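You operate a simulated robot arm through the tools that you are given. There is no shell and no other tool. Be economical: measure what you need, move in short steps, check, and stop when the job is done.

You run a simulated robot arm. Do the job below in one go: nothing can be reset, and whatever is moved stays where it is left.

TASK
Sift the flour into the milk, slide the bowl out and whisk it smooth.
Fine: slide it 15 to 22 cm toward the whisk; lay the whisk back where it was; the other mixing bowls stay as they are.

Only the result counts: the job must be done as asked and must still hold three seconds after the hand-in. Knocking over, shifting, dropping, spilling or breaking anything else fails it.

THE ROBOT
A 7-joint arm with a two-finger parallel gripper, fixed in place. Base frame: the origin is at the foot of the arm, x ahead of it, y to its left, z up. Readings come in mm, rad, newtons and seconds.
Its first joint turns from -1.152 to 1.152 rad. Payload 2.4 kg.
Tool frame: the origin (TCP) lies between the finger pads and is the grasp point; the fingertips stand 30 mm ahead of it; z points along the fingers, y is the line along which they close. The gripper opens to 94 mm. The fingers are 28 mm wide and 10 mm thick; the gripper's body (50 by 96 mm) begins 55 mm behind the TCP.
Orientation is that of the tool frame in the base frame, as [roll, pitch, yaw] about the fixed x, y, z axes, in that order (R = Rz(yaw) Ry(pitch) Rx(roll)). With the fingers straight down and closing along the base's y, the tool's x points along the base's -x, its y along +y and its z along -z.

THE INTERFACE
- The arm moves only by the tool nudge_tool. Its arguments are lists of equal length, an entry for each row: "gripper": the opening, from 0 (shut) to 1 (fully open); "travel": the shift along the tool's x, y, z in mm, a list of three; "dr": the turn, a rotation vector about the tool's x, y, z in rad, a list of three. In form: {"gripper": [gripper, ...], "travel": [[dx, dy, dz], ...], "dr": [[ax, ay, az], ...]}. A call has 1 to 10 rows; each row is the pose to reach, as a shift and turn from the pose commanded when the call began, along the tool's axes at that moment. A row lasts 0.2 s, in which the tool goes at most 50 mm and 0.15 rad; a call with a longer step from one row to the next is refused whole, and so is a gripper value outside its range. Where a pose cannot be reached the arm comes as near as it can. A force on the tool above 70 N (or 10 N above the force at the start of the call, whichever is more), or a blocked arm, ends the call early, and 0.2 s more pass. Each finger travels about 153 mm/s and halts on what it meets, pressing with about 25 N; the grip force reading is that of the motor and also rises with nothing between the fingers. The clock runs only during rows and for 0.2 s after the last one: add rows that repeat a pose to give the fingers time. It gives the time, the measured TCP pose, the force on the tool (base axes), the opening and the grip force at its end, in the units of the frame above (readings bear some noise).
- Cameras (640 x 400 px; columns grow to the right, rows downward): "scene" is fixed at [52.4, 476.5, 1465.6]; the picture's right is [-0.66, -0.75, 0.00], its down [-0.38, 0.34, -0.86] and it looks along [0.64, -0.57, -0.51] (base axes); focal length 250 px, centre (320, 200). "wrist" rides on the gripper at [-37, 0, -58] in the tool frame; the picture's right is [0.00, -1.00, 0.00], its down [0.97, 0.00, -0.24] and it looks along [0.24, 0.00, 0.97] (tool axes); focal length 218 px, centre (320, 200). There is no depth. A picture from a camera that has moved, and an enlarged one, comes with that camera's place and axes in the base frame and with its lens. The place of the scene camera against the robot may be out by one fixed shift of up to 18 mm in any direction.
- snapshot(camera): a new picture of that camera. The clock stands still meanwhile.
- zoom(camera, box): a new picture of the part [left, top, right, bottom] of that camera's present view, enlarged. The clock stands still meanwhile.
- sign_off(): hands the job in; it is judged then, once.

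Go step by step. Nothing tells you positions but the pictures and the camera data: compare them with the known pose of the tool, close in by small moves and look again before you grip or let go. The budget is 120 turns and 76 pictures, counting those below and the enlarged ones. Unless the task says otherwise, let go and move clear before handing in, and close with one line.

The tools are called after ">>>" by a JSON object that holds its "api" and its "payload". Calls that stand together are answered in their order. nudge_tool: Moves the arm, as the interface text tells. Its arguments: {"type":"object","properties":{"gripper":{"type":"array","items":{"type":"number"}},"travel":{"type":"array","items":{"type":"array","items":{"type":"number"}}},"dr":{"type":"array","items":{"type":"array","items":{"type":"number"}}}},"required":["gripper","travel","dr"]} The other tools are called the same way: snapshot (camera) takes a picture; zoom (camera, box) takes an enlarged picture of a part of a camera's view; sign_off () hands the job in.

At the start:

```text
t: 0.0
position: [381.8, 75.5, 1310.4]
orientation: [-3.141, 0.0, -3.141]
wrist_force: [-0.6, 0.3, 0.1]
opening: 94.2
gripper_force: 0.1
```

scene: 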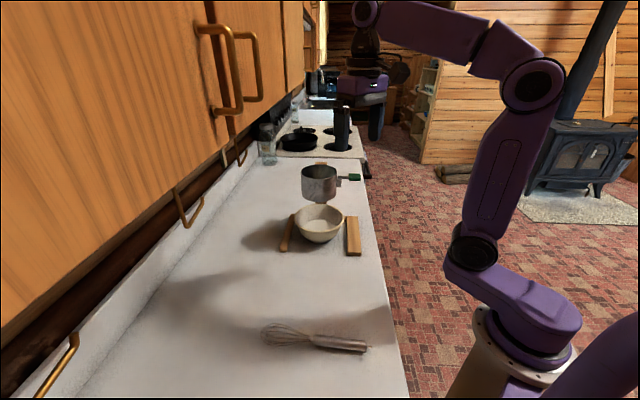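
wrist: 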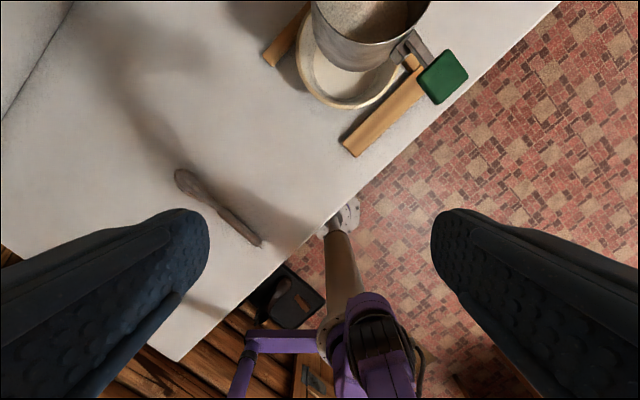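

I see a bowl between two wooden rails with a sifter above it, and a whisk nearer the camera. I'll look closer before moving.

>>> {"api": "zoom", "payload": {"camera": "scene", "box": [240, 140, 400, 260]}}

>>> {"api": "zoom", "payload": {"camera": "scene", "box": [220, 280, 400, 392]}}

>>> {"api": "zoom", "payload": {"camera": "wrist", "box": [220, 0, 500, 175]}}

```text
3.33 times, centred on (320, 200) of scene
camera zoom: at [52.4, 476.5, 1465.6], right [-0.66, -0.75, 0.0], down [-0.38, 0.34, -0.86], along [0.64, -0.57, -0.51], focal length 834 px, centre (320, 200)
```

zoom: 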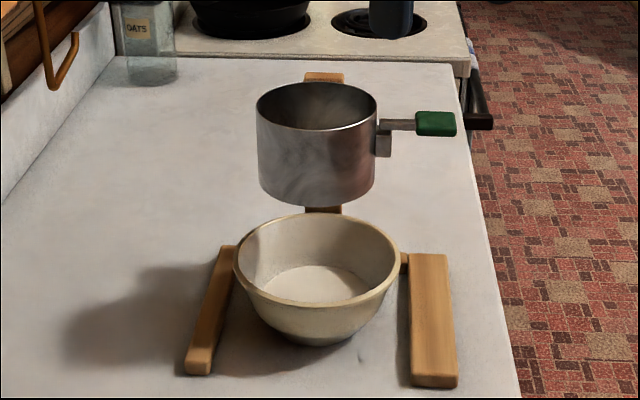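

```text
3.56 times, centred on (310, 336) of scene
camera zoom: at [52.4, 476.5, 1465.6], right [-0.66, -0.75, 0.0], down [-0.38, 0.34, -0.86], along [0.64, -0.57, -0.51], focal length 890 px, centre (356, -284)
```

zoom: 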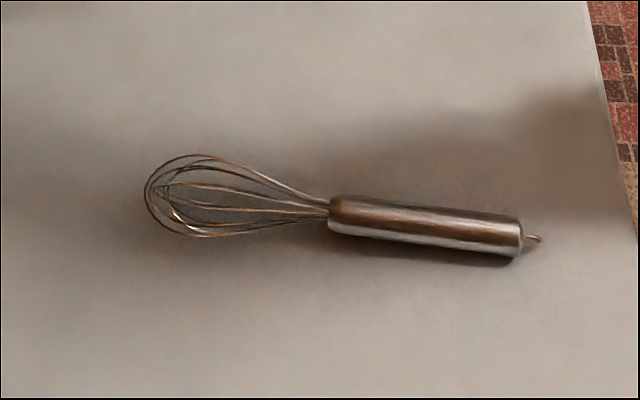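

```text
2.29 times, centred on (360, 88) of wrist
camera zoom: at [416.9, 75.9, 1368.1], right [0.0, -1.0, 0.0], down [-0.97, 0.0, 0.24], along [-0.24, 0.0, -0.97], focal length 499 px, centre (229, 457)
```

zoom: 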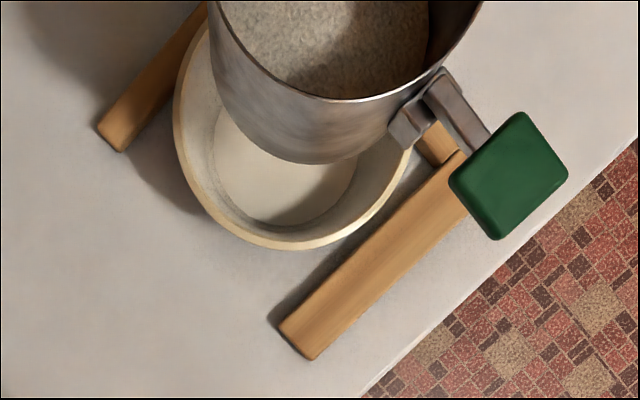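

The bowl sits in a fixed rail frame beneath a mounted sifter with a green-handled lever (roughly at 482, -42, 1144). By triangulation the counter is near z≈910. I'll tilt the tool for a better look at the mechanism.

>>> {"api": "nudge_tool", "payload": {"gripper": [1, 1, 1, 1, 1], "travel": [[20, 0, 0], [40, 0, 0], [60, 0, 0], [80, 0, 0], [80, 0, 0]], "dr": [[0, -0.15, 0], [0, -0.3, 0], [0, -0.45, 0], [0, -0.6, 0], [0, -0.7, 0]]}}

>>> {"api": "snapshot", "payload": {"camera": "wrist"}}

```text
t: 1.2
position: [301.5, 75.2, 1311.5]
orientation: [-3.14, 0.702, 3.141]
wrist_force: [-0.4, 0.2, 0.2]
opening: 94.2
gripper_force: 0.0
```

```text
70 pictures are left
camera wrist: at [291.0, 75.4, 1378.4], right [0.0, -1.0, 0.0], down [-0.9, 0.0, -0.44], along [0.44, 0.0, -0.9], focal length 218 px, centre (320, 200)
```

wrist: 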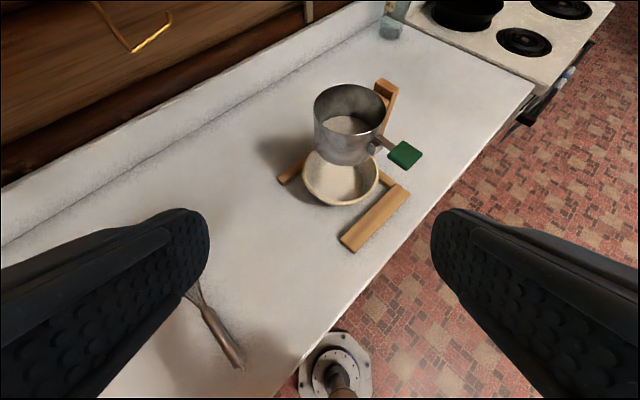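

Now I can see the post holding the sifter, the rails and the whisk. I'll zoom in on the sifter mechanism.

>>> {"api": "zoom", "payload": {"camera": "wrist", "box": [264, 60, 440, 260]}}

>>> {"api": "zoom", "payload": {"camera": "scene", "box": [280, 150, 376, 210]}}

```text
2.00 times, centred on (352, 160) of wrist
camera zoom: at [291.0, 75.4, 1378.4], right [0.0, -1.0, 0.0], down [-0.9, 0.0, -0.44], along [0.44, 0.0, -0.9], focal length 436 px, centre (256, 280)
```

zoom: 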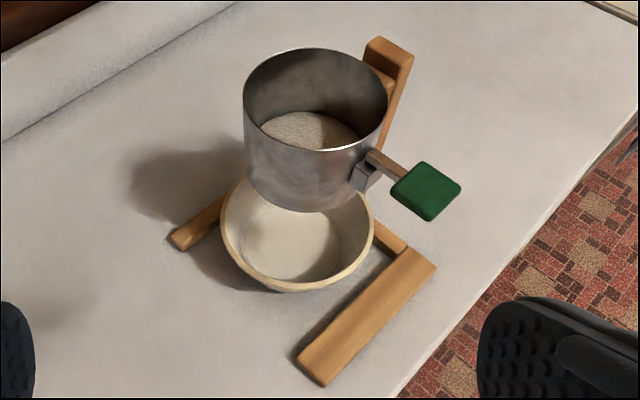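

```text
6.67 times, centred on (328, 180) of scene
camera zoom: at [52.4, 476.5, 1465.6], right [-0.66, -0.75, 0.0], down [-0.38, 0.34, -0.86], along [0.64, -0.57, -0.51], focal length 1668 px, centre (267, 333)
```

zoom: 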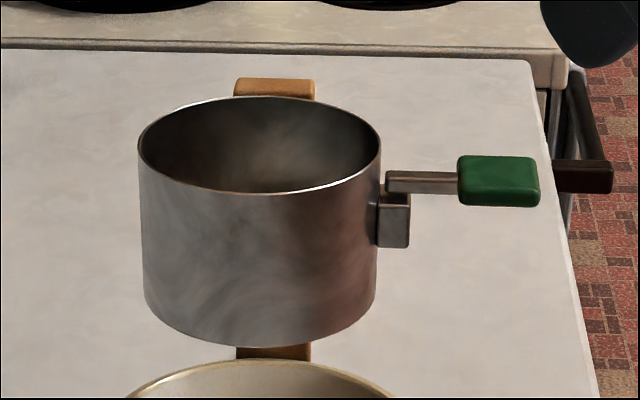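

The lever has a green handle beside the sifter, about (478,-41,1140), with the stand axes at 45° to the base. I'll straighten the tool and yaw it 45° so the fingers straddle the handle along the counter direction.

>>> {"api": "nudge_tool", "payload": {"gripper": [1, 1, 1, 1, 1], "travel": [[0, 0, 0], [0, 0, 0], [0, 0, 0], [0, 0, 0], [0, 0, 0]], "dr": [[0, 0.15, 0], [0, 0.3, 0], [0, 0.45, 0], [0, 0.6, 0], [0, 0.702, 0]]}}

>>> {"api": "nudge_tool", "payload": {"gripper": [1, 1, 1, 1, 1, 1], "travel": [[-25, -15, 0], [-50, -30, 0], [-75, -45, 0], [-100, -60, 0], [-125, -80, 0], [-140, -100, 0]], "dr": [[0, 0, -0.14], [0, 0, -0.28], [0, 0, -0.42], [0, 0, -0.56], [0, 0, -0.7], [0, 0, -0.785]]}}

>>> {"api": "snapshot", "payload": {"camera": "wrist"}}

```text
t: 2.4
position: [300.5, 75.3, 1311.2]
orientation: [3.141, -0.003, 3.141]
wrist_force: [-0.5, -0.1, 0.3]
opening: 93.7
gripper_force: 0.0
```

```text
t: 3.8
position: [440.8, -25.5, 1310.9]
orientation: [3.14, -0.002, -2.354]
wrist_force: [1.0, 1.1, 0.6]
opening: 94.1
gripper_force: 0.1
```

```text
67 pictures are left
camera wrist: at [465.8, 1.0, 1367.0], right [0.71, -0.71, 0.0], down [-0.69, -0.69, 0.24], along [-0.17, -0.17, -0.97], focal length 218 px, centre (320, 200)
```

wrist: 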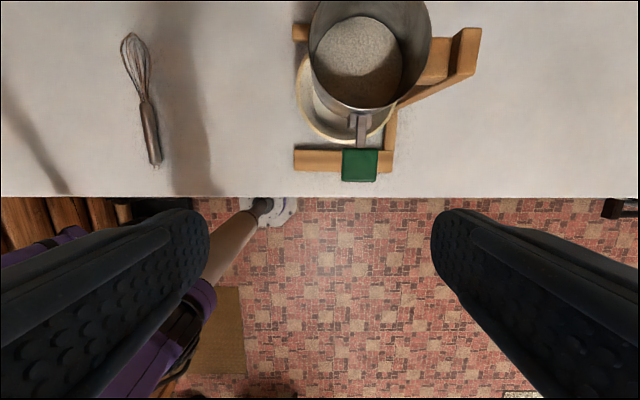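

The view is square to the counter now, and the handle's centre is about (481,-41). I'm moving over it and lowering to check its height.

>>> {"api": "nudge_tool", "payload": {"gripper": [1, 1, 1, 1], "travel": [[-8, -20, 25], [-16, -39, 50], [-16, -39, 85], [-16, -39, 110]], "dr": [[0, 0, 0], [0, 0, 0], [0, 0, 0], [0, 0, 0]]}}

>>> {"api": "snapshot", "payload": {"camera": "wrist"}}

>>> {"api": "zoom", "payload": {"camera": "scene", "box": [280, 90, 440, 210]}}

```text
t: 4.8
position: [479.4, -42.1, 1200.5]
orientation: [3.139, -0.001, -2.357]
wrist_force: [-0.3, 0.5, 0.1]
opening: 94.0
gripper_force: 0.0
```

```text
66 pictures are left
camera wrist: at [504.1, -14.3, 1257.5], right [0.71, -0.71, 0.0], down [-0.69, -0.69, 0.24], along [-0.17, -0.17, -0.97], focal length 218 px, centre (320, 200)
```

wrist: 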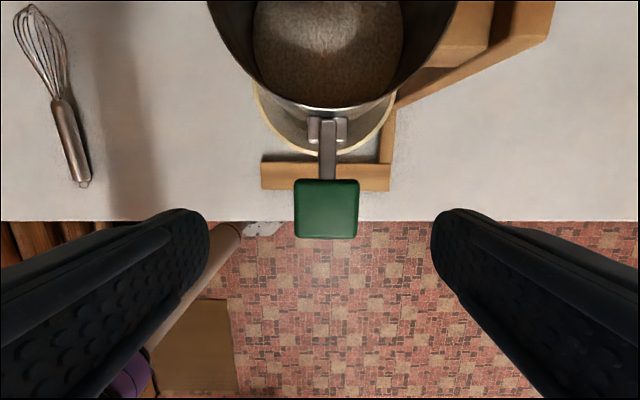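

```text
3.33 times, centred on (360, 150) of scene
camera zoom: at [52.4, 476.5, 1465.6], right [-0.66, -0.75, 0.0], down [-0.38, 0.34, -0.86], along [0.64, -0.57, -0.51], focal length 834 px, centre (187, 367)
```

zoom: 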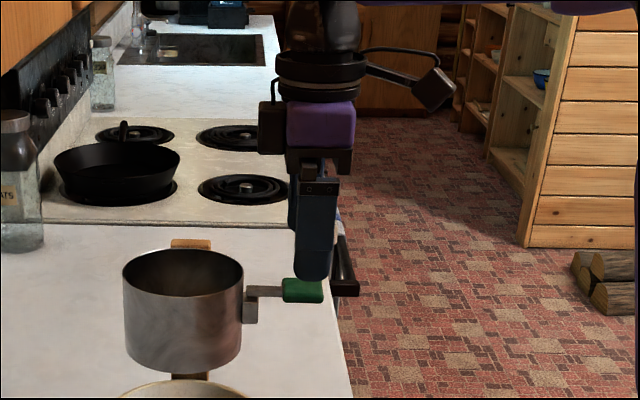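

The handle's top is at z≈1150, it is about 32 mm wide, and it is centred under the tool. I'll descend and grip it.

>>> {"api": "nudge_tool", "payload": {"gripper": [1, 1, 1, 0.5, 0.3, 0.25, 0.25], "travel": [[-5, 0, 25], [-5, 0, 45], [-5, 0, 57], [-5, 0, 57], [-5, 0, 57], [-5, 0, 57], [-5, 0, 57]], "dr": [[0, 0, 0], [0, 0, 0], [0, 0, 0], [0, 0, 0], [0, 0, 0], [0, 0, 0], [0, 0, 0]]}}

>>> {"api": "snapshot", "payload": {"camera": "wrist"}}

```text
t: 6.4
position: [483.4, -38.6, 1144.0]
orientation: [3.142, -0.001, -2.357]
wrist_force: [4.9, -8.6, 4.9]
opening: 37.7
gripper_force: 25.0
```

```text
64 pictures are left
camera wrist: at [508.4, -11.7, 1200.8], right [0.71, -0.71, 0.0], down [-0.69, -0.68, 0.24], along [-0.17, -0.17, -0.97], focal length 218 px, centre (320, 200)
```

wrist: 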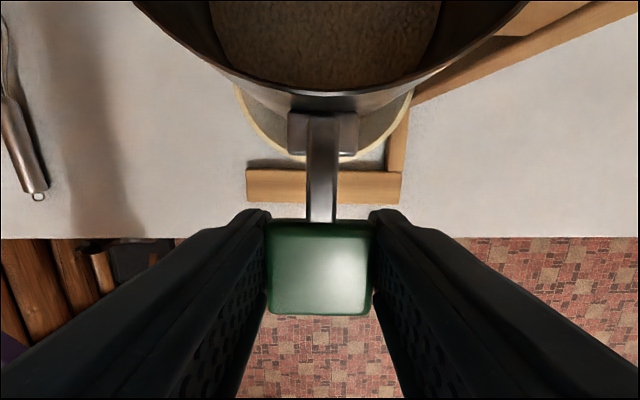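

The handle is held (37.7 mm). I'll probe which way it moves, trying downward first with small steps.

>>> {"api": "nudge_tool", "payload": {"gripper": [0.25, 0.25, 0.25], "travel": [[0, 0, 3], [0, 0, 6], [0, 0, 8]], "dr": [[0, 0, 0], [0, 0, 0], [0, 0, 0]]}}

```text
t: 7.2
position: [482.2, -38.7, 1137.5]
orientation: [-3.137, 0.002, -2.356]
wrist_force: [-3.1, -9.9, 30.0]
opening: 38.4
gripper_force: 24.9
```

Downward gives about 30 N of resistance for 6.5 mm. I'll back off and try sideways.

>>> {"api": "nudge_tool", "payload": {"gripper": [0.25, 0.25, 0.25], "travel": [[0, 0, -4], [0, 0, -8], [0, 0, -8]], "dr": [[0, 0, 0], [0, 0, 0], [0, 0, 0]]}}

>>> {"api": "nudge_tool", "payload": {"gripper": [0.25, 0.25, 0.25], "travel": [[0, 3, 0], [0, 6, 0], [0, 8, 0]], "dr": [[0, 0, 0], [0, 0, 0], [0, 0, 0]]}}

>>> {"api": "snapshot", "payload": {"camera": "wrist"}}

```text
t: 8.0
position: [481.8, -36.8, 1143.9]
orientation: [3.136, -0.003, -2.354]
wrist_force: [2.4, -0.6, -10.9]
opening: 38.0
gripper_force: 25.3
```

```text
t: 8.8
position: [476.3, -33.8, 1143.2]
orientation: [-3.141, -0.002, -2.358]
wrist_force: [2.0, -5.4, -6.2]
opening: 37.5
gripper_force: 25.6
```

```text
63 pictures are left
camera wrist: at [502.5, -5.6, 1200.5], right [0.71, -0.71, 0.0], down [-0.69, -0.69, 0.24], along [-0.17, -0.17, -0.97], focal length 218 px, centre (320, 200)
```

wrist: 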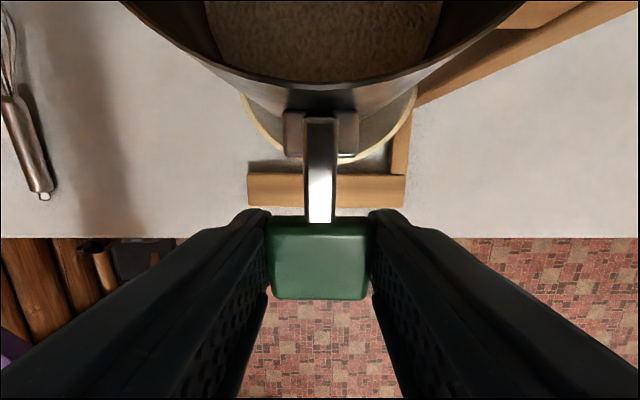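

The sideways move was easy, and the sifter seems to have moved along with the handle. I'll check from the scene camera.

>>> {"api": "zoom", "payload": {"camera": "scene", "box": [280, 140, 376, 200]}}

>>> {"api": "zoom", "payload": {"camera": "scene", "box": [240, 140, 400, 260]}}

```text
6.67 times, centred on (328, 170) of scene
camera zoom: at [52.6, 476.3, 1465.7], right [-0.66, -0.75, 0.0], down [-0.38, 0.34, -0.86], along [0.64, -0.57, -0.51], focal length 1668 px, centre (267, 400)
```

zoom: 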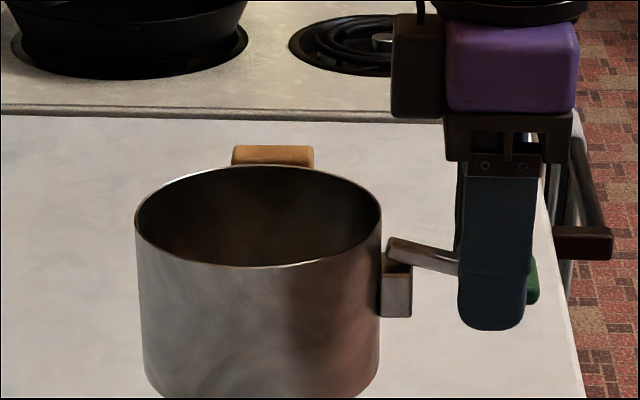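

```text
3.33 times, centred on (320, 200) of scene
camera zoom: at [52.6, 476.3, 1465.7], right [-0.66, -0.75, 0.0], down [-0.38, 0.34, -0.86], along [0.64, -0.57, -0.51], focal length 834 px, centre (320, 200)
```

zoom: 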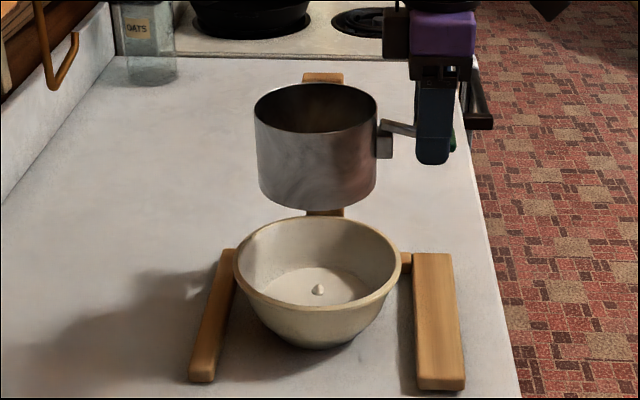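

Pressing the lever down released some flour, so it's a press lever. The stand isn't bolted and crept a few mm toward the whisk, so I'll return it by the same shift while still holding and compare.

>>> {"api": "nudge_tool", "payload": {"gripper": [0.25, 0.25, 0.25], "travel": [[0, -3, 0], [0, -6, 0], [0, -8.5, 0]], "dr": [[0, 0, 0], [0, 0, 0], [0, 0, 0]]}}

>>> {"api": "zoom", "payload": {"camera": "scene", "box": [240, 140, 400, 260]}}

```text
t: 9.6
position: [482.9, -38.2, 1142.6]
orientation: [3.139, -0.002, -2.353]
wrist_force: [-2.5, 0.9, -8.0]
opening: 37.8
gripper_force: 24.5
```

```text
3.33 times, centred on (320, 200) of scene
camera zoom: at [52.5, 476.5, 1465.6], right [-0.66, -0.75, 0.0], down [-0.38, 0.34, -0.86], along [0.64, -0.57, -0.51], focal length 834 px, centre (320, 200)
```

zoom: 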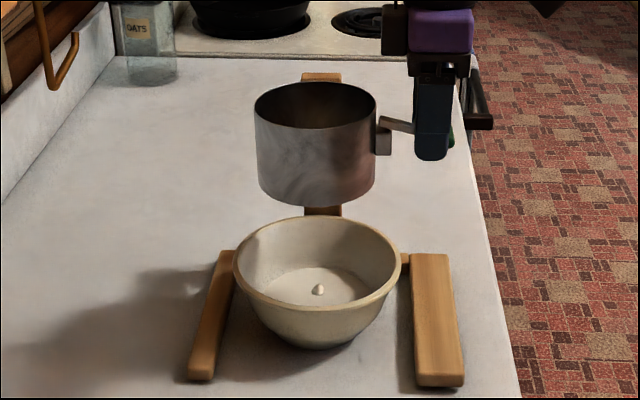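

Flour fell into the bowl, but the stand has yawed about 2° (left rail nearer the camera). I'll twist it back slightly while I hold it, then look.

>>> {"api": "nudge_tool", "payload": {"gripper": [0.25, 0.25, 0.25], "travel": [[0, 0, 0], [0, 0, 0], [0, 0, 0]], "dr": [[0, 0, 0.025], [0, 0, 0.045], [0, 0, 0.045]]}}

>>> {"api": "zoom", "payload": {"camera": "scene", "box": [240, 140, 400, 260]}}

```text
t: 10.4
position: [484.1, -36.8, 1144.0]
orientation: [3.139, -0.003, -2.403]
wrist_force: [-0.3, 0.5, -9.7]
opening: 37.3
gripper_force: 24.9
```

```text
3.33 times, centred on (320, 200) of scene
camera zoom: at [52.5, 476.5, 1465.6], right [-0.66, -0.75, 0.0], down [-0.38, 0.34, -0.86], along [0.64, -0.57, -0.51], focal length 834 px, centre (320, 200)
```

zoom: 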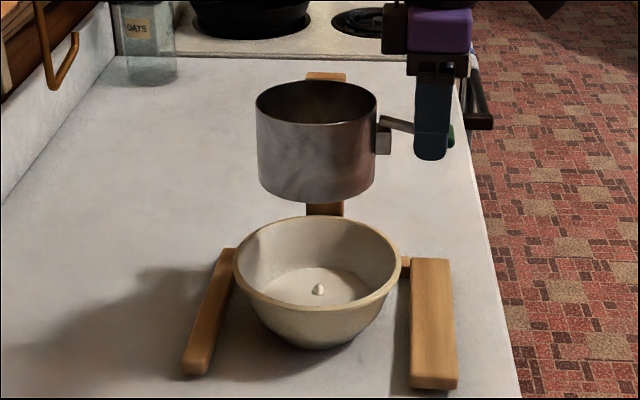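

The stand is essentially back to its starting pose. Now I'll release the handle and rise clear to see whether the lever springs back.

>>> {"api": "nudge_tool", "payload": {"gripper": [0.25, 0.35, 0.5, 0.8, 0.8, 0.8], "travel": [[0, 0, 3], [0, 0, 3], [0, 0, 3], [0, 0, 3], [0, 0, -25], [0, 0, -55]], "dr": [[0, 0, 0], [0, 0, 0], [0, 0, 0], [0, 0, 0], [0, 0, -0.03], [0, 0, -0.05]]}}

>>> {"api": "zoom", "payload": {"camera": "scene", "box": [240, 140, 400, 260]}}

>>> {"api": "snapshot", "payload": {"camera": "wrist"}}

```text
t: 11.8
position: [482.7, -37.9, 1199.5]
orientation: [3.141, 0.0, -2.352]
wrist_force: [0.0, 0.8, 0.6]
opening: 75.4
gripper_force: 0.1
```

```text
3.33 times, centred on (320, 200) of scene
camera zoom: at [52.4, 476.5, 1465.6], right [-0.66, -0.75, 0.0], down [-0.38, 0.34, -0.86], along [0.64, -0.57, -0.51], focal length 834 px, centre (320, 200)
```

zoom: 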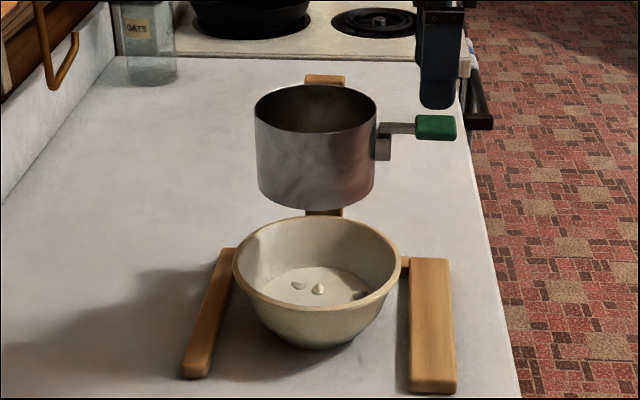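

```text
57 pictures are left
camera wrist: at [508.4, -10.7, 1257.3], right [0.71, -0.7, 0.0], down [-0.68, -0.69, 0.24], along [-0.17, -0.17, -0.97], focal length 218 px, centre (320, 200)
```

wrist: 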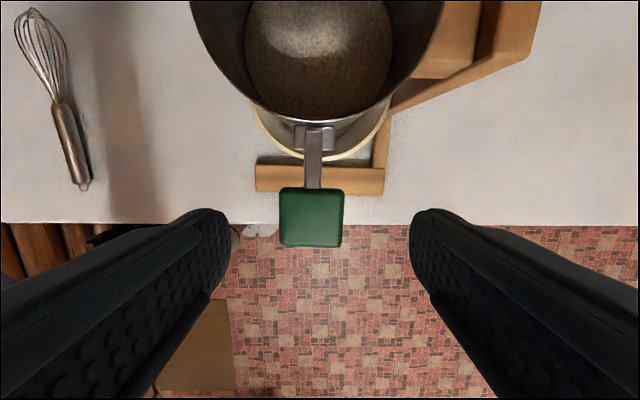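

The lever springs back and more flour fell. Now I'll press it from above with shut fingers, starting with one test stroke.

>>> {"api": "nudge_tool", "payload": {"gripper": [0, 0, 0, 0, 0, 0], "travel": [[-1, 5.5, 0], [-1, 5.5, 0], [-1, 5.5, 14], [-1, 5.5, 22], [-1, 5.5, 28], [-1, 5.5, 32]], "dr": [[0, 0, 0], [0, 0, 0], [0, 0, 0], [0, 0, 0], [0, 0, 0], [0, 0, 0]]}}

>>> {"api": "zoom", "payload": {"camera": "scene", "box": [240, 140, 400, 260]}}

```text
t: 13.2
position: [481.2, -34.3, 1167.1]
orientation: [3.141, 0.001, -2.351]
wrist_force: [-0.3, -1.4, 0.9]
opening: 0.0
gripper_force: 25.2
```

```text
3.33 times, centred on (320, 200) of scene
camera zoom: at [52.3, 476.5, 1465.6], right [-0.66, -0.75, 0.0], down [-0.38, 0.34, -0.86], along [0.64, -0.57, -0.51], focal length 834 px, centre (320, 200)
```

zoom: 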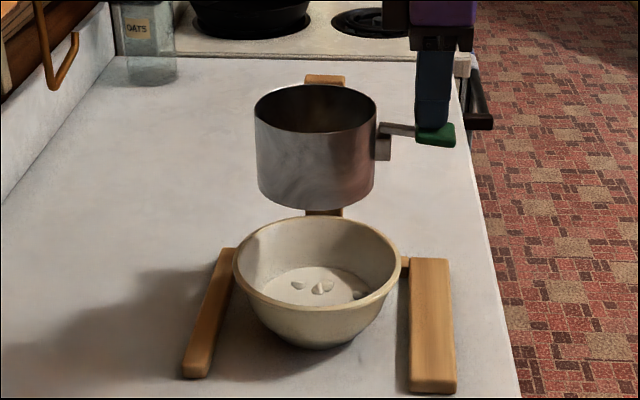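

The press is light and flour drops with each stroke. I'll try a deeper stroke to find the end of travel.

>>> {"api": "nudge_tool", "payload": {"gripper": [0, 0, 0, 0, 0, 0, 0], "travel": [[0, 0, 5], [0, 0, 10], [0, 0, 14], [0, 0, 17], [0, 0, 17], [0, 0, 0], [0, 0, -16]], "dr": [[0, 0, 0], [0, 0, 0], [0, 0, 0], [0, 0, 0], [0, 0, 0], [0, 0, 0], [0, 0, 0]]}}

>>> {"api": "zoom", "payload": {"camera": "scene", "box": [240, 140, 400, 260]}}

>>> {"api": "snapshot", "payload": {"camera": "wrist"}}

```text
t: 14.8
position: [480.1, -33.6, 1182.2]
orientation: [3.138, -0.003, -2.352]
wrist_force: [0.0, 0.7, 0.3]
opening: 0.0
gripper_force: 24.8
```

```text
3.33 times, centred on (320, 200) of scene
camera zoom: at [52.4, 476.5, 1465.6], right [-0.66, -0.75, 0.0], down [-0.38, 0.34, -0.86], along [0.64, -0.57, -0.51], focal length 834 px, centre (320, 200)
```

zoom: 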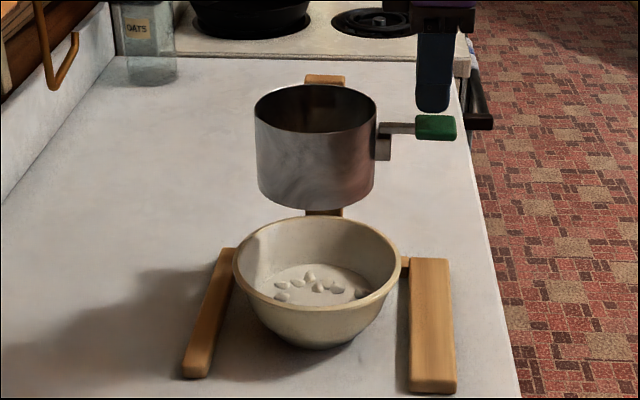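

```text
54 pictures are left
camera wrist: at [505.5, -6.8, 1238.7], right [0.71, -0.7, 0.0], down [-0.68, -0.69, 0.24], along [-0.17, -0.17, -0.97], focal length 218 px, centre (320, 200)
```

wrist: 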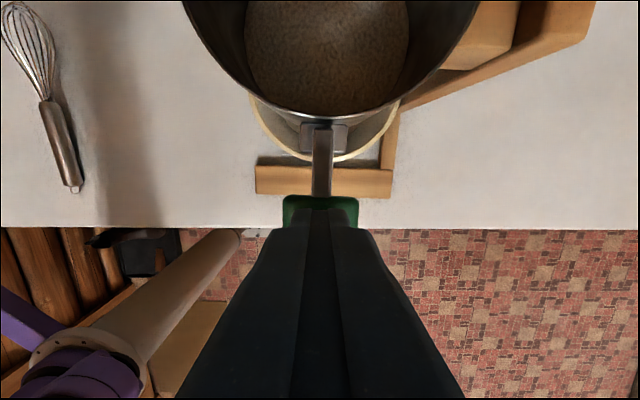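

Each full stroke drops several flour lumps and the stand isn't shifting. I'll do repeated full strokes.

>>> {"api": "nudge_tool", "payload": {"gripper": [0, 0, 0, 0, 0, 0, 0, 0, 0, 0], "travel": [[0, 0, 16], [0, 0, 33], [0, 0, 33], [0, 0, 10], [0, 0, 0], [0, 0, 16], [0, 0, 33], [0, 0, 33], [0, 0, 10], [0, 0, 0]], "dr": [[0, 0, 0], [0, 0, 0], [0, 0, 0], [0, 0, 0], [0, 0, 0], [0, 0, 0], [0, 0, 0], [0, 0, 0], [0, 0, 0], [0, 0, 0]]}}

>>> {"api": "nudge_tool", "payload": {"gripper": [0, 0, 0, 0, 0, 0, 0, 0, 0, 0], "travel": [[0, 0, 16], [0, 0, 33], [0, 0, 33], [0, 0, 10], [0, 0, 0], [0, 0, 16], [0, 0, 33], [0, 0, 33], [0, 0, 10], [0, 0, 0]], "dr": [[0, 0, 0], [0, 0, 0], [0, 0, 0], [0, 0, 0], [0, 0, 0], [0, 0, 0], [0, 0, 0], [0, 0, 0], [0, 0, 0], [0, 0, 0]]}}

>>> {"api": "zoom", "payload": {"camera": "scene", "box": [240, 140, 400, 260]}}

>>> {"api": "snapshot", "payload": {"camera": "wrist"}}

```text
t: 17.0
position: [479.1, -33.3, 1181.4]
orientation: [3.138, -0.004, -2.35]
wrist_force: [-0.2, -0.1, -0.4]
opening: 0.0
gripper_force: 24.9
```

```text
t: 19.2
position: [479.6, -34.6, 1182.1]
orientation: [3.138, -0.004, -2.349]
wrist_force: [-0.8, -0.4, 0.8]
opening: 0.0
gripper_force: 24.7
```

```text
3.33 times, centred on (320, 200) of scene
camera zoom: at [52.4, 476.5, 1465.6], right [-0.66, -0.75, 0.0], down [-0.38, 0.34, -0.86], along [0.64, -0.57, -0.51], focal length 834 px, centre (320, 200)
```

zoom: 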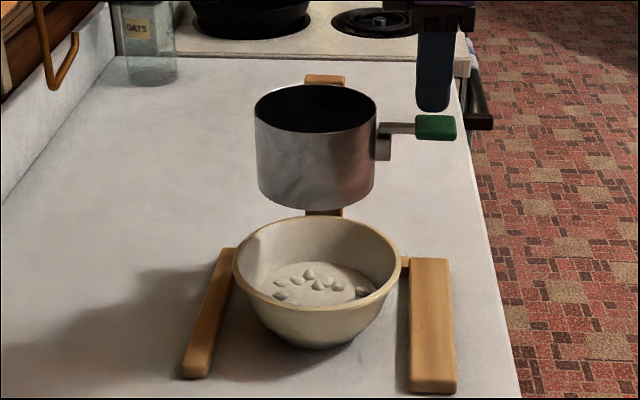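

```text
52 pictures are left
camera wrist: at [505.2, -6.7, 1239.8], right [0.71, -0.7, 0.0], down [-0.68, -0.69, 0.24], along [-0.17, -0.17, -0.97], focal length 218 px, centre (320, 200)
```

wrist: 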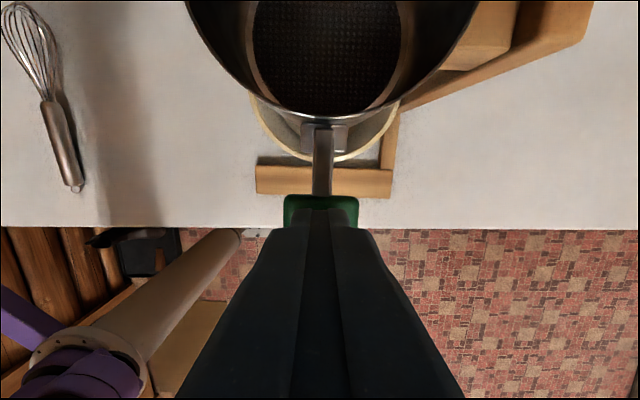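

The sieve mesh is now bare, so all the flour is in the bowl. Next I'll rise clear, move to the whisk side of the bowl and tilt the tool 45° toward it, so I can pinch the bowl's near rim.

>>> {"api": "nudge_tool", "payload": {"gripper": [0, 0, 0, 0, 0, 0, 0, 0, 0], "travel": [[0, 0, -40], [0, 0, -75], [-20, 40, -75], [-40, 80, -75], [-60, 120, -75], [-80, 160, -75], [-100, 180, -70], [-100, 190, -50], [-100, 190, -30]], "dr": [[0, 0, 0], [0, 0, 0], [0, 0, 0], [0, 0, 0], [0.15, 0, 0], [0.3, 0, 0], [0.45, 0, 0], [0.6, 0, 0], [0.7, 0, 0]]}}

>>> {"api": "snapshot", "payload": {"camera": "wrist"}}

>>> {"api": "snapshot", "payload": {"camera": "scene"}}

```text
t: 21.2
position: [417.4, 172.5, 1212.2]
orientation: [-2.441, 0.0, -2.351]
wrist_force: [0.3, -0.6, 0.1]
opening: 0.0
gripper_force: 25.7
```

```text
51 pictures are left
camera wrist: at [415.8, 225.9, 1256.6], right [0.54, -0.54, 0.65], down [-0.79, -0.58, 0.18], along [0.28, -0.61, -0.74], focal length 218 px, centre (320, 200)
```

wrist: 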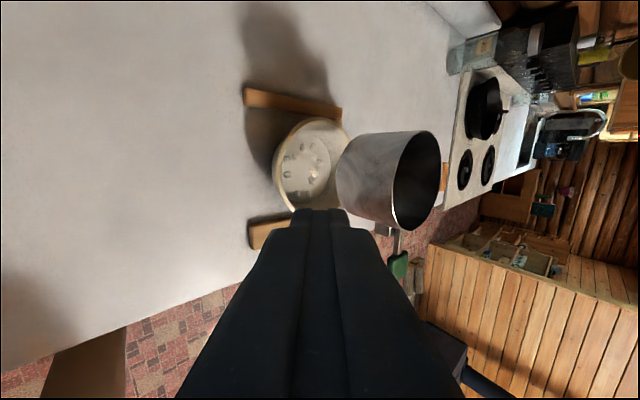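

```text
50 pictures are left
```

scene: 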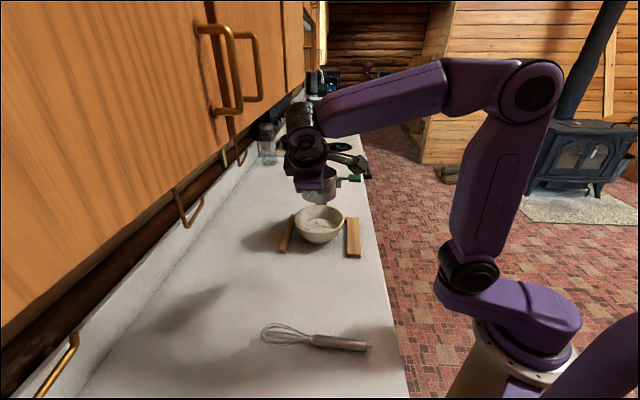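

From the wrist views the bowl's near rim is at about P=283 (along the counter), z≈985, which is near base (496, 95). I'll approach to about 70 mm short of it and look again.

>>> {"api": "nudge_tool", "payload": {"gripper": [0.5, 0.5, 0.5, 0.5, 0.5], "travel": [[0, 14, 38], [0, 28, 76], [0, 42, 112], [0, 56, 146], [0, 68, 175]], "dr": [[0.02, 0, 0], [0.04, 0, 0], [0.06, 0, 0], [0.08, 0, 0], [0.1, 0, 0]]}}

>>> {"api": "snapshot", "payload": {"camera": "wrist"}}

>>> {"api": "zoom", "payload": {"camera": "scene", "box": [240, 140, 400, 260]}}

```text
t: 22.4
position: [460.2, 129.6, 1034.7]
orientation: [-2.343, 0.0, -2.35]
wrist_force: [-0.4, -0.1, -0.9]
opening: 47.1
gripper_force: 0.0
```

```text
49 pictures are left
camera wrist: at [455.0, 186.1, 1074.2], right [0.5, -0.49, 0.72], down [-0.81, -0.57, 0.17], along [0.32, -0.66, -0.68], focal length 218 px, centre (320, 200)
```

wrist: 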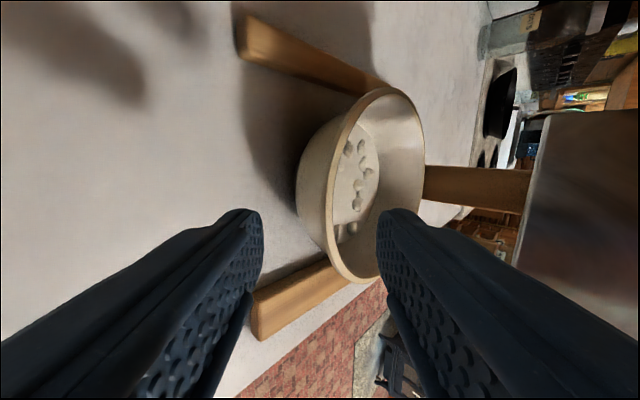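

```text
3.33 times, centred on (320, 200) of scene
camera zoom: at [52.4, 476.5, 1465.6], right [-0.66, -0.75, 0.0], down [-0.38, 0.34, -0.86], along [0.64, -0.57, -0.51], focal length 834 px, centre (320, 200)
```

zoom: 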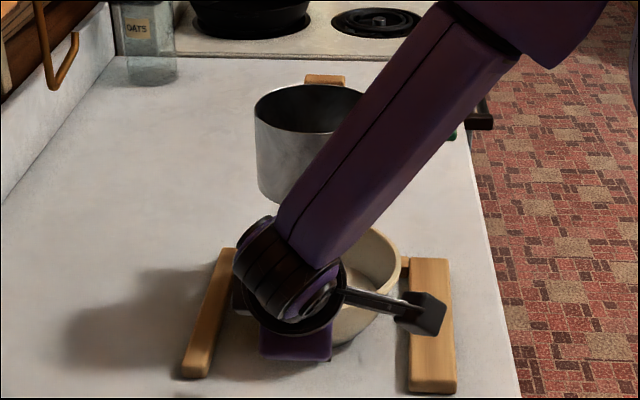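

The rim is centred between the fingers, and the bowl's centre is near P≈360, Q≈-419 with radius ≈77. I'll ease the tilt slightly to match the wall and advance with the fingers straddling the rim.

>>> {"api": "nudge_tool", "payload": {"gripper": [0.5, 0.5, 0.5, 0.5], "travel": [[0, -2, 10], [-1, -3, 25], [-2, -5, 42], [-2, -5.3, 58]], "dr": [[-0.08, 0, 0], [-0.15, 0, 0], [-0.15, 0, 0], [-0.15, 0, 0]]}}

>>> {"api": "snapshot", "payload": {"camera": "wrist"}}

```text
t: 23.4
position: [491.4, 97.5, 999.7]
orientation: [-2.493, -0.002, -2.352]
wrist_force: [-0.1, 0.3, -0.4]
opening: 46.8
gripper_force: 0.0
```

```text
47 pictures are left
camera wrist: at [492.5, 149.5, 1044.0], right [0.57, -0.56, 0.6], down [-0.79, -0.59, 0.19], along [0.25, -0.58, -0.77], focal length 218 px, centre (320, 200)
```

wrist: 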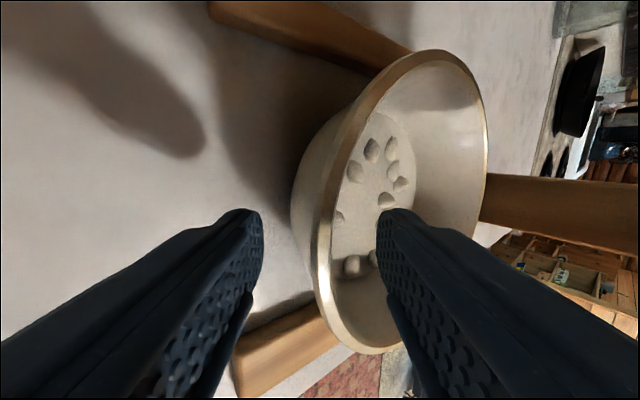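

The rim sits centred between the fingertips, about 18 mm deep. I'll close on it.

>>> {"api": "nudge_tool", "payload": {"gripper": [0.35, 0.2, 0.1, 0.0, 0.0, 0.0], "travel": [[0, 0, 3], [0, 0, 3], [0, 0, 3], [0, 0, 3], [0, 0, 3], [0, 0, 3]], "dr": [[0, 0, 0], [0, 0, 0], [0, 0, 0], [0, 0, 0], [0, 0, 0], [0, 0, 0]]}}

>>> {"api": "snapshot", "payload": {"camera": "wrist"}}

```text
t: 24.8
position: [493.1, 97.1, 997.7]
orientation: [-2.492, 0.001, -2.35]
wrist_force: [-1.6, -1.8, 8.0]
opening: 15.7
gripper_force: 25.0
```

```text
46 pictures are left
camera wrist: at [493.9, 148.9, 1041.8], right [0.57, -0.56, 0.6], down [-0.79, -0.59, 0.19], along [0.25, -0.58, -0.77], focal length 218 px, centre (320, 200)
```

wrist: 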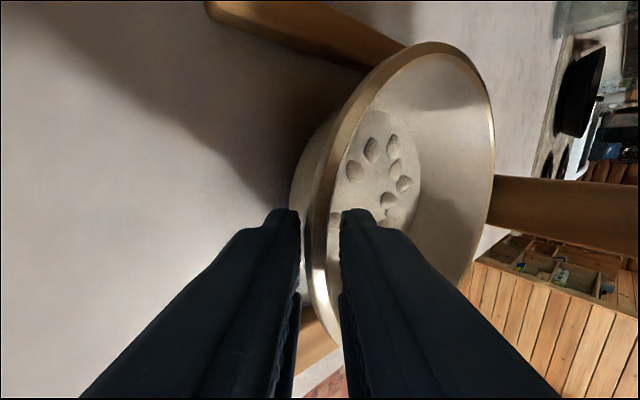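

Rim gripped. I'll slide the bowl straight out along the counter, testing with a short pull first.

>>> {"api": "nudge_tool", "payload": {"gripper": [0, 0, 0, 0], "travel": [[0, 6.4, -4.8], [0, 14.3, -10.9], [0, 23.9, -18.2], [0, 31.8, -24.2]], "dr": [[0, 0, 0], [0, 0, 0], [0, 0, 0], [0, 0, 0]]}}

>>> {"api": "snapshot", "payload": {"camera": "wrist"}}

>>> {"api": "zoom", "payload": {"camera": "scene", "box": [240, 140, 400, 260]}}

```text
t: 25.8
position: [464.3, 126.3, 996.4]
orientation: [-2.493, -0.002, -2.35]
wrist_force: [1.9, -0.5, -6.1]
opening: 15.0
gripper_force: 25.4
```

```text
45 pictures are left
camera wrist: at [464.8, 177.1, 1041.1], right [0.57, -0.56, 0.6], down [-0.79, -0.59, 0.19], along [0.25, -0.58, -0.77], focal length 218 px, centre (320, 200)
```

wrist: 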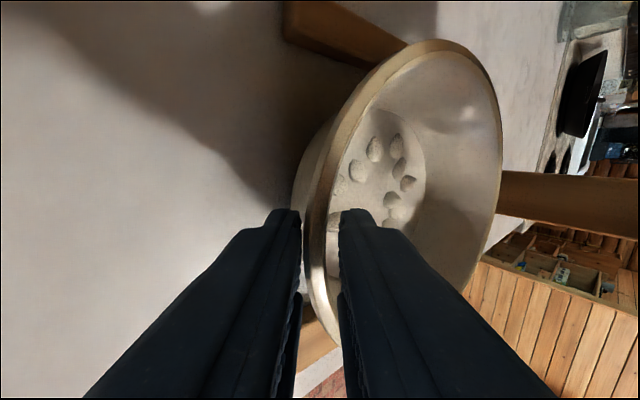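

```text
3.33 times, centred on (320, 200) of scene
camera zoom: at [52.5, 476.5, 1465.6], right [-0.66, -0.75, 0.0], down [-0.38, 0.34, -0.86], along [0.64, -0.57, -0.51], focal length 834 px, centre (320, 200)
```

zoom: 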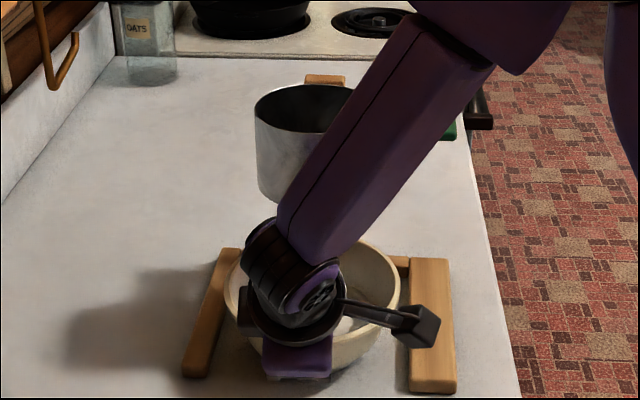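

The bowl slides cleanly and the stand stays put. I'll continue another 143 mm, for about 184 mm in total.

>>> {"api": "nudge_tool", "payload": {"gripper": [0, 0, 0, 0, 0, 0, 0, 0, 0, 0], "travel": [[0, 11.4, -8.6], [0, 22.8, -17.3], [0, 34.1, -26], [0, 45.5, -34.6], [0, 56.9, -43.2], [0, 68.3, -51.9], [0, 79.7, -60.6], [0, 91, -69.2], [0, 105, -79.8], [0, 113.8, -86.5]], "dr": [[0, 0, 0], [0, 0, 0], [0, 0, 0], [0, 0, 0], [0, 0, 0], [0, 0, 0], [0, 0, 0], [0, 0, 0], [0, 0, 0], [0, 0, 0]]}}

>>> {"api": "snapshot", "payload": {"camera": "scene"}}

```text
t: 28.0
position: [363.0, 225.5, 997.5]
orientation: [-2.492, -0.002, -2.353]
wrist_force: [2.4, -2.5, -1.1]
opening: 15.0
gripper_force: 25.2
```

```text
43 pictures are left
```

scene: 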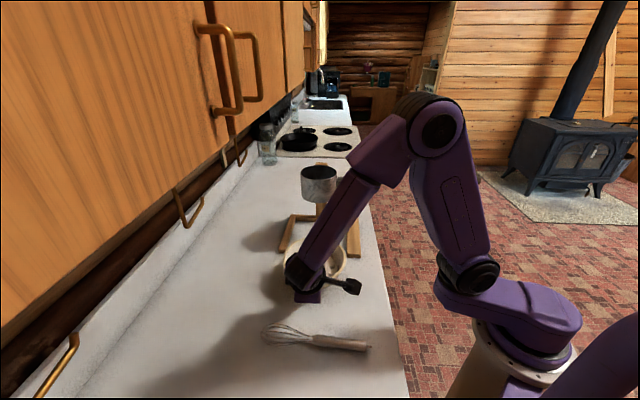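

The bowl has moved about 183 mm. I'll release it, back out along the approach line and look down at everything.

>>> {"api": "nudge_tool", "payload": {"gripper": [0.25, 0.4, 0.5, 0.5, 0.5, 0.5, 0.5], "travel": [[0, 0, 0], [0, 0, 0], [0, 0, 0], [0, 0, -20], [0, 0, -50], [0, 0, -90], [0, 0, -130]], "dr": [[0, 0, 0], [0, 0, 0], [0, 0, 0], [0, 0, 0], [0, 0, 0], [0, 0, 0], [0, 0, 0]]}}

>>> {"api": "nudge_tool", "payload": {"gripper": [0.5, 0.5, 0.5, 0.5, 0.5], "travel": [[0, -20, -20], [0, -40, -40], [0, -60, -60], [0, -60, -60], [0, -60, -60]], "dr": [[-0.13, 0, 0], [-0.26, 0, 0], [-0.39, 0, 0], [-0.52, 0, 0], [-0.65, 0, 0]]}}

>>> {"api": "snapshot", "payload": {"camera": "wrist"}}

>>> {"api": "zoom", "payload": {"camera": "scene", "box": [220, 150, 420, 390]}}

```text
t: 29.6
position: [307.2, 281.2, 1101.4]
orientation: [-2.494, -0.003, -2.351]
wrist_force: [-0.2, -0.4, -0.1]
opening: 46.8
gripper_force: 0.1
```

```text
t: 30.8
position: [316.1, 273.0, 1185.3]
orientation: [3.138, -0.002, -2.351]
wrist_force: [-0.6, 0.1, -0.9]
opening: 46.9
gripper_force: 0.0
```

```text
42 pictures are left
camera wrist: at [341.2, 300.4, 1241.8], right [0.71, -0.7, 0.0], down [-0.68, -0.69, 0.24], along [-0.17, -0.17, -0.97], focal length 218 px, centre (320, 200)
```

wrist: 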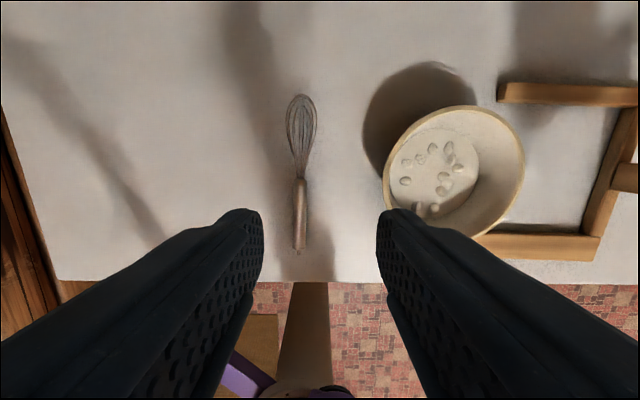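

```text
1.67 times, centred on (320, 270) of scene
camera zoom: at [52.4, 476.5, 1465.6], right [-0.66, -0.75, 0.0], down [-0.38, 0.34, -0.86], along [0.64, -0.57, -0.51], focal length 417 px, centre (320, 83)
```

zoom: 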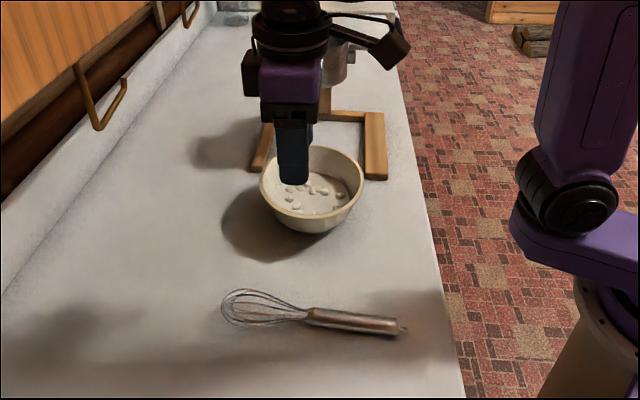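

The bowl is out (stand undisturbed), and the whisk lies along the cross-counter direction: handle from Q≈-405 to -291, P≈-3. I'll move over the handle for a closer look.

>>> {"api": "nudge_tool", "payload": {"gripper": [0.5, 0.5, 0.5, 0.5], "travel": [[15, 10, 20], [35, 22, 50], [54, 34, 85], [54, 34.5, 115]], "dr": [[0, 0, 0], [0, 0, 0.02], [0, 0, 0.04], [0, 0, 0.048]]}}

>>> {"api": "snapshot", "payload": {"camera": "wrist"}}

```text
t: 31.8
position: [253.5, 258.8, 1069.5]
orientation: [3.138, 0.002, -2.4]
wrist_force: [-0.2, -0.5, 0.8]
opening: 46.9
gripper_force: 0.1
```

```text
40 pictures are left
camera wrist: at [281.0, 284.7, 1126.5], right [0.68, -0.74, 0.0], down [-0.72, -0.66, 0.24], along [-0.18, -0.16, -0.97], focal length 218 px, centre (320, 200)
```

wrist: 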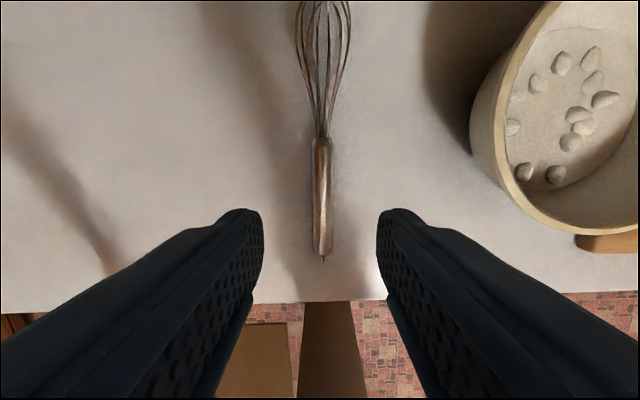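

The tool is aligned with the handle. I'll lower until the fingertips are near the counter and check.

>>> {"api": "nudge_tool", "payload": {"gripper": [0.5, 0.5, 0.5], "travel": [[0, -1.5, 40], [0, -1.5, 75], [0, -1.5, 100]], "dr": [[0, 0, 0], [0, 0, 0], [0, 0, 0]]}}

>>> {"api": "snapshot", "payload": {"camera": "wrist"}}

>>> {"api": "zoom", "payload": {"camera": "scene", "box": [240, 270, 400, 390]}}

```text
t: 32.6
position: [253.7, 257.6, 969.1]
orientation: [3.139, -0.001, -2.399]
wrist_force: [-0.8, -0.6, 0.3]
opening: 47.1
gripper_force: 0.1
```

```text
39 pictures are left
camera wrist: at [280.2, 282.7, 1026.3], right [0.68, -0.74, 0.0], down [-0.72, -0.66, 0.24], along [-0.18, -0.16, -0.97], focal length 218 px, centre (320, 200)
```

wrist: 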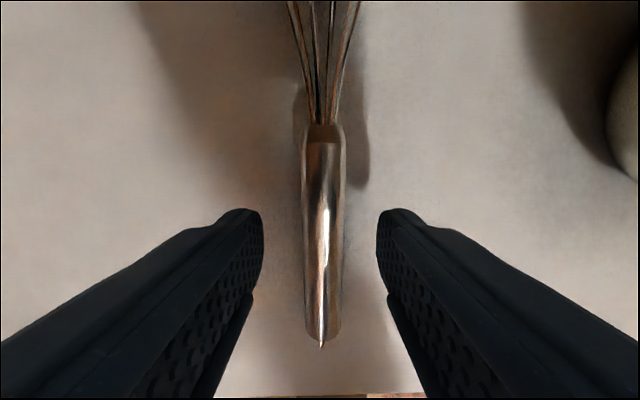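

```text
3.33 times, centred on (320, 330) of scene
camera zoom: at [52.4, 476.5, 1465.6], right [-0.66, -0.75, 0.0], down [-0.38, 0.34, -0.86], along [0.64, -0.57, -0.51], focal length 834 px, centre (320, -233)
```

zoom: 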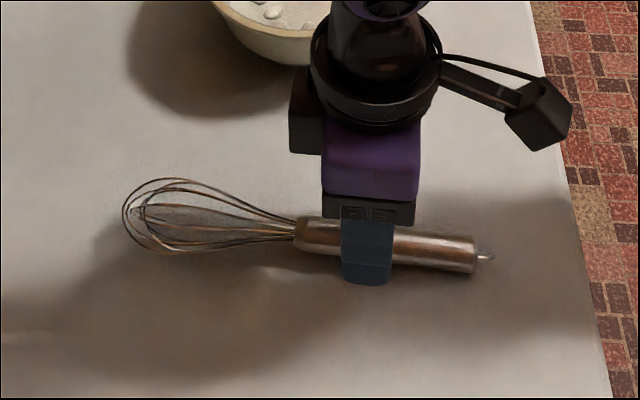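

The handle axis is at z≈930 and the counter at ≈920. I'll descend about 16 mm in small steps, watching force, and then close.

>>> {"api": "nudge_tool", "payload": {"gripper": [0.5, 0.5, 0.5], "travel": [[0, 0, 6], [0, 0, 11], [0, 0, 15]], "dr": [[0, 0, 0], [0, 0, 0], [0, 0, 0]]}}

>>> {"api": "zoom", "payload": {"camera": "scene", "box": [290, 300, 370, 360]}}

```text
t: 33.4
position: [254.0, 258.4, 953.8]
orientation: [3.139, -0.003, -2.401]
wrist_force: [0.0, -0.5, 0.0]
opening: 46.8
gripper_force: 0.1
```

```text
6.67 times, centred on (330, 330) of scene
camera zoom: at [52.4, 476.5, 1465.6], right [-0.66, -0.75, 0.0], down [-0.38, 0.34, -0.86], along [0.64, -0.57, -0.51], focal length 1668 px, centre (253, -667)
```

zoom: 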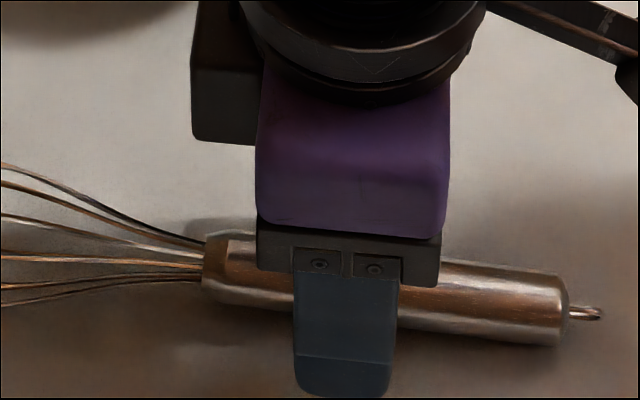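

No contact yet. I'll go a few mm lower gently.

>>> {"api": "nudge_tool", "payload": {"gripper": [0.5, 0.5, 0.5], "travel": [[0, 0, 2], [0, 0, 4], [0, 0, 5]], "dr": [[0, 0, 0], [0, 0, 0], [0, 0, 0]]}}

```text
t: 34.2
position: [253.9, 257.6, 948.0]
orientation: [3.138, -0.003, -2.399]
wrist_force: [0.9, -1.1, -0.2]
opening: 46.9
gripper_force: 0.1
```

>>> {"api": "nudge_tool", "payload": {"gripper": [0.5, 0.5, 0.5], "travel": [[0, 0, 2], [0, 0, 4], [0, 0, 5]], "dr": [[0, 0, 0], [0, 0, 0], [0, 0, 0]]}}

>>> {"api": "snapshot", "payload": {"camera": "wrist"}}

```text
t: 35.0
position: [253.3, 258.3, 944.3]
orientation: [3.14, -0.002, -2.401]
wrist_force: [-0.1, -0.3, -0.3]
opening: 46.9
gripper_force: 0.0
```

```text
36 pictures are left
camera wrist: at [280.6, 283.6, 1000.6], right [0.68, -0.74, 0.0], down [-0.72, -0.66, 0.24], along [-0.18, -0.16, -0.97], focal length 218 px, centre (320, 200)
```

wrist: 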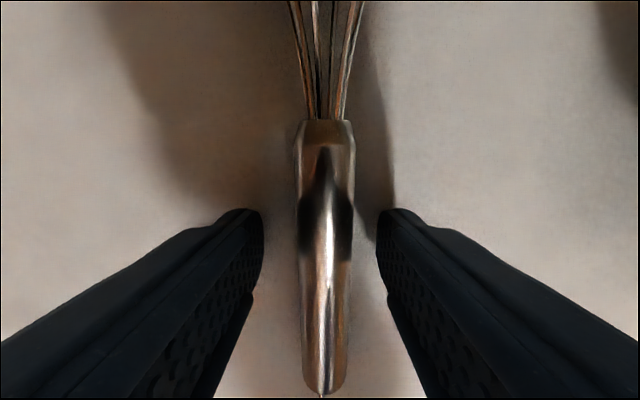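

The tips are straddling the handle well below its axis with no contact. I'll centre by 1.5 mm and close.

>>> {"api": "nudge_tool", "payload": {"gripper": [0.4, 0.3, 0.2, 0.1, 0, 0], "travel": [[0, -1.5, 0], [0, -1.5, 0], [0, -1.5, 0], [0, -1.5, 0], [0, -1.5, 0], [0, -1.5, 0]], "dr": [[0, 0, 0], [0, 0, 0], [0, 0, 0], [0, 0, 0], [0, 0, 0], [0, 0, 0]]}}

>>> {"api": "snapshot", "payload": {"camera": "wrist"}}

```text
t: 36.4
position: [254.0, 256.7, 943.7]
orientation: [3.14, -0.002, -2.401]
wrist_force: [1.1, -0.4, -1.4]
opening: 15.1
gripper_force: 25.2
```

```text
35 pictures are left
camera wrist: at [281.3, 282.2, 1000.6], right [0.68, -0.74, 0.0], down [-0.72, -0.66, 0.24], along [-0.18, -0.16, -0.97], focal length 218 px, centre (320, 200)
```

wrist: 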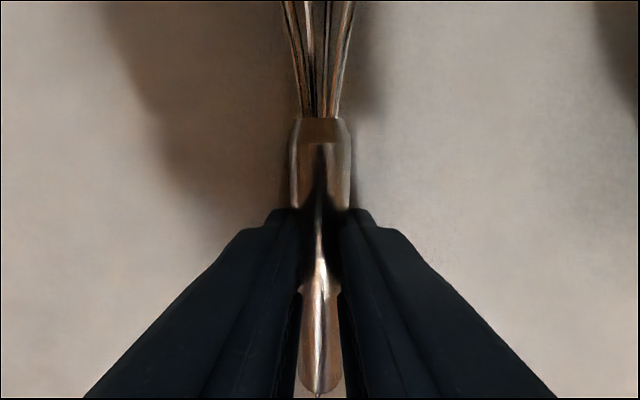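

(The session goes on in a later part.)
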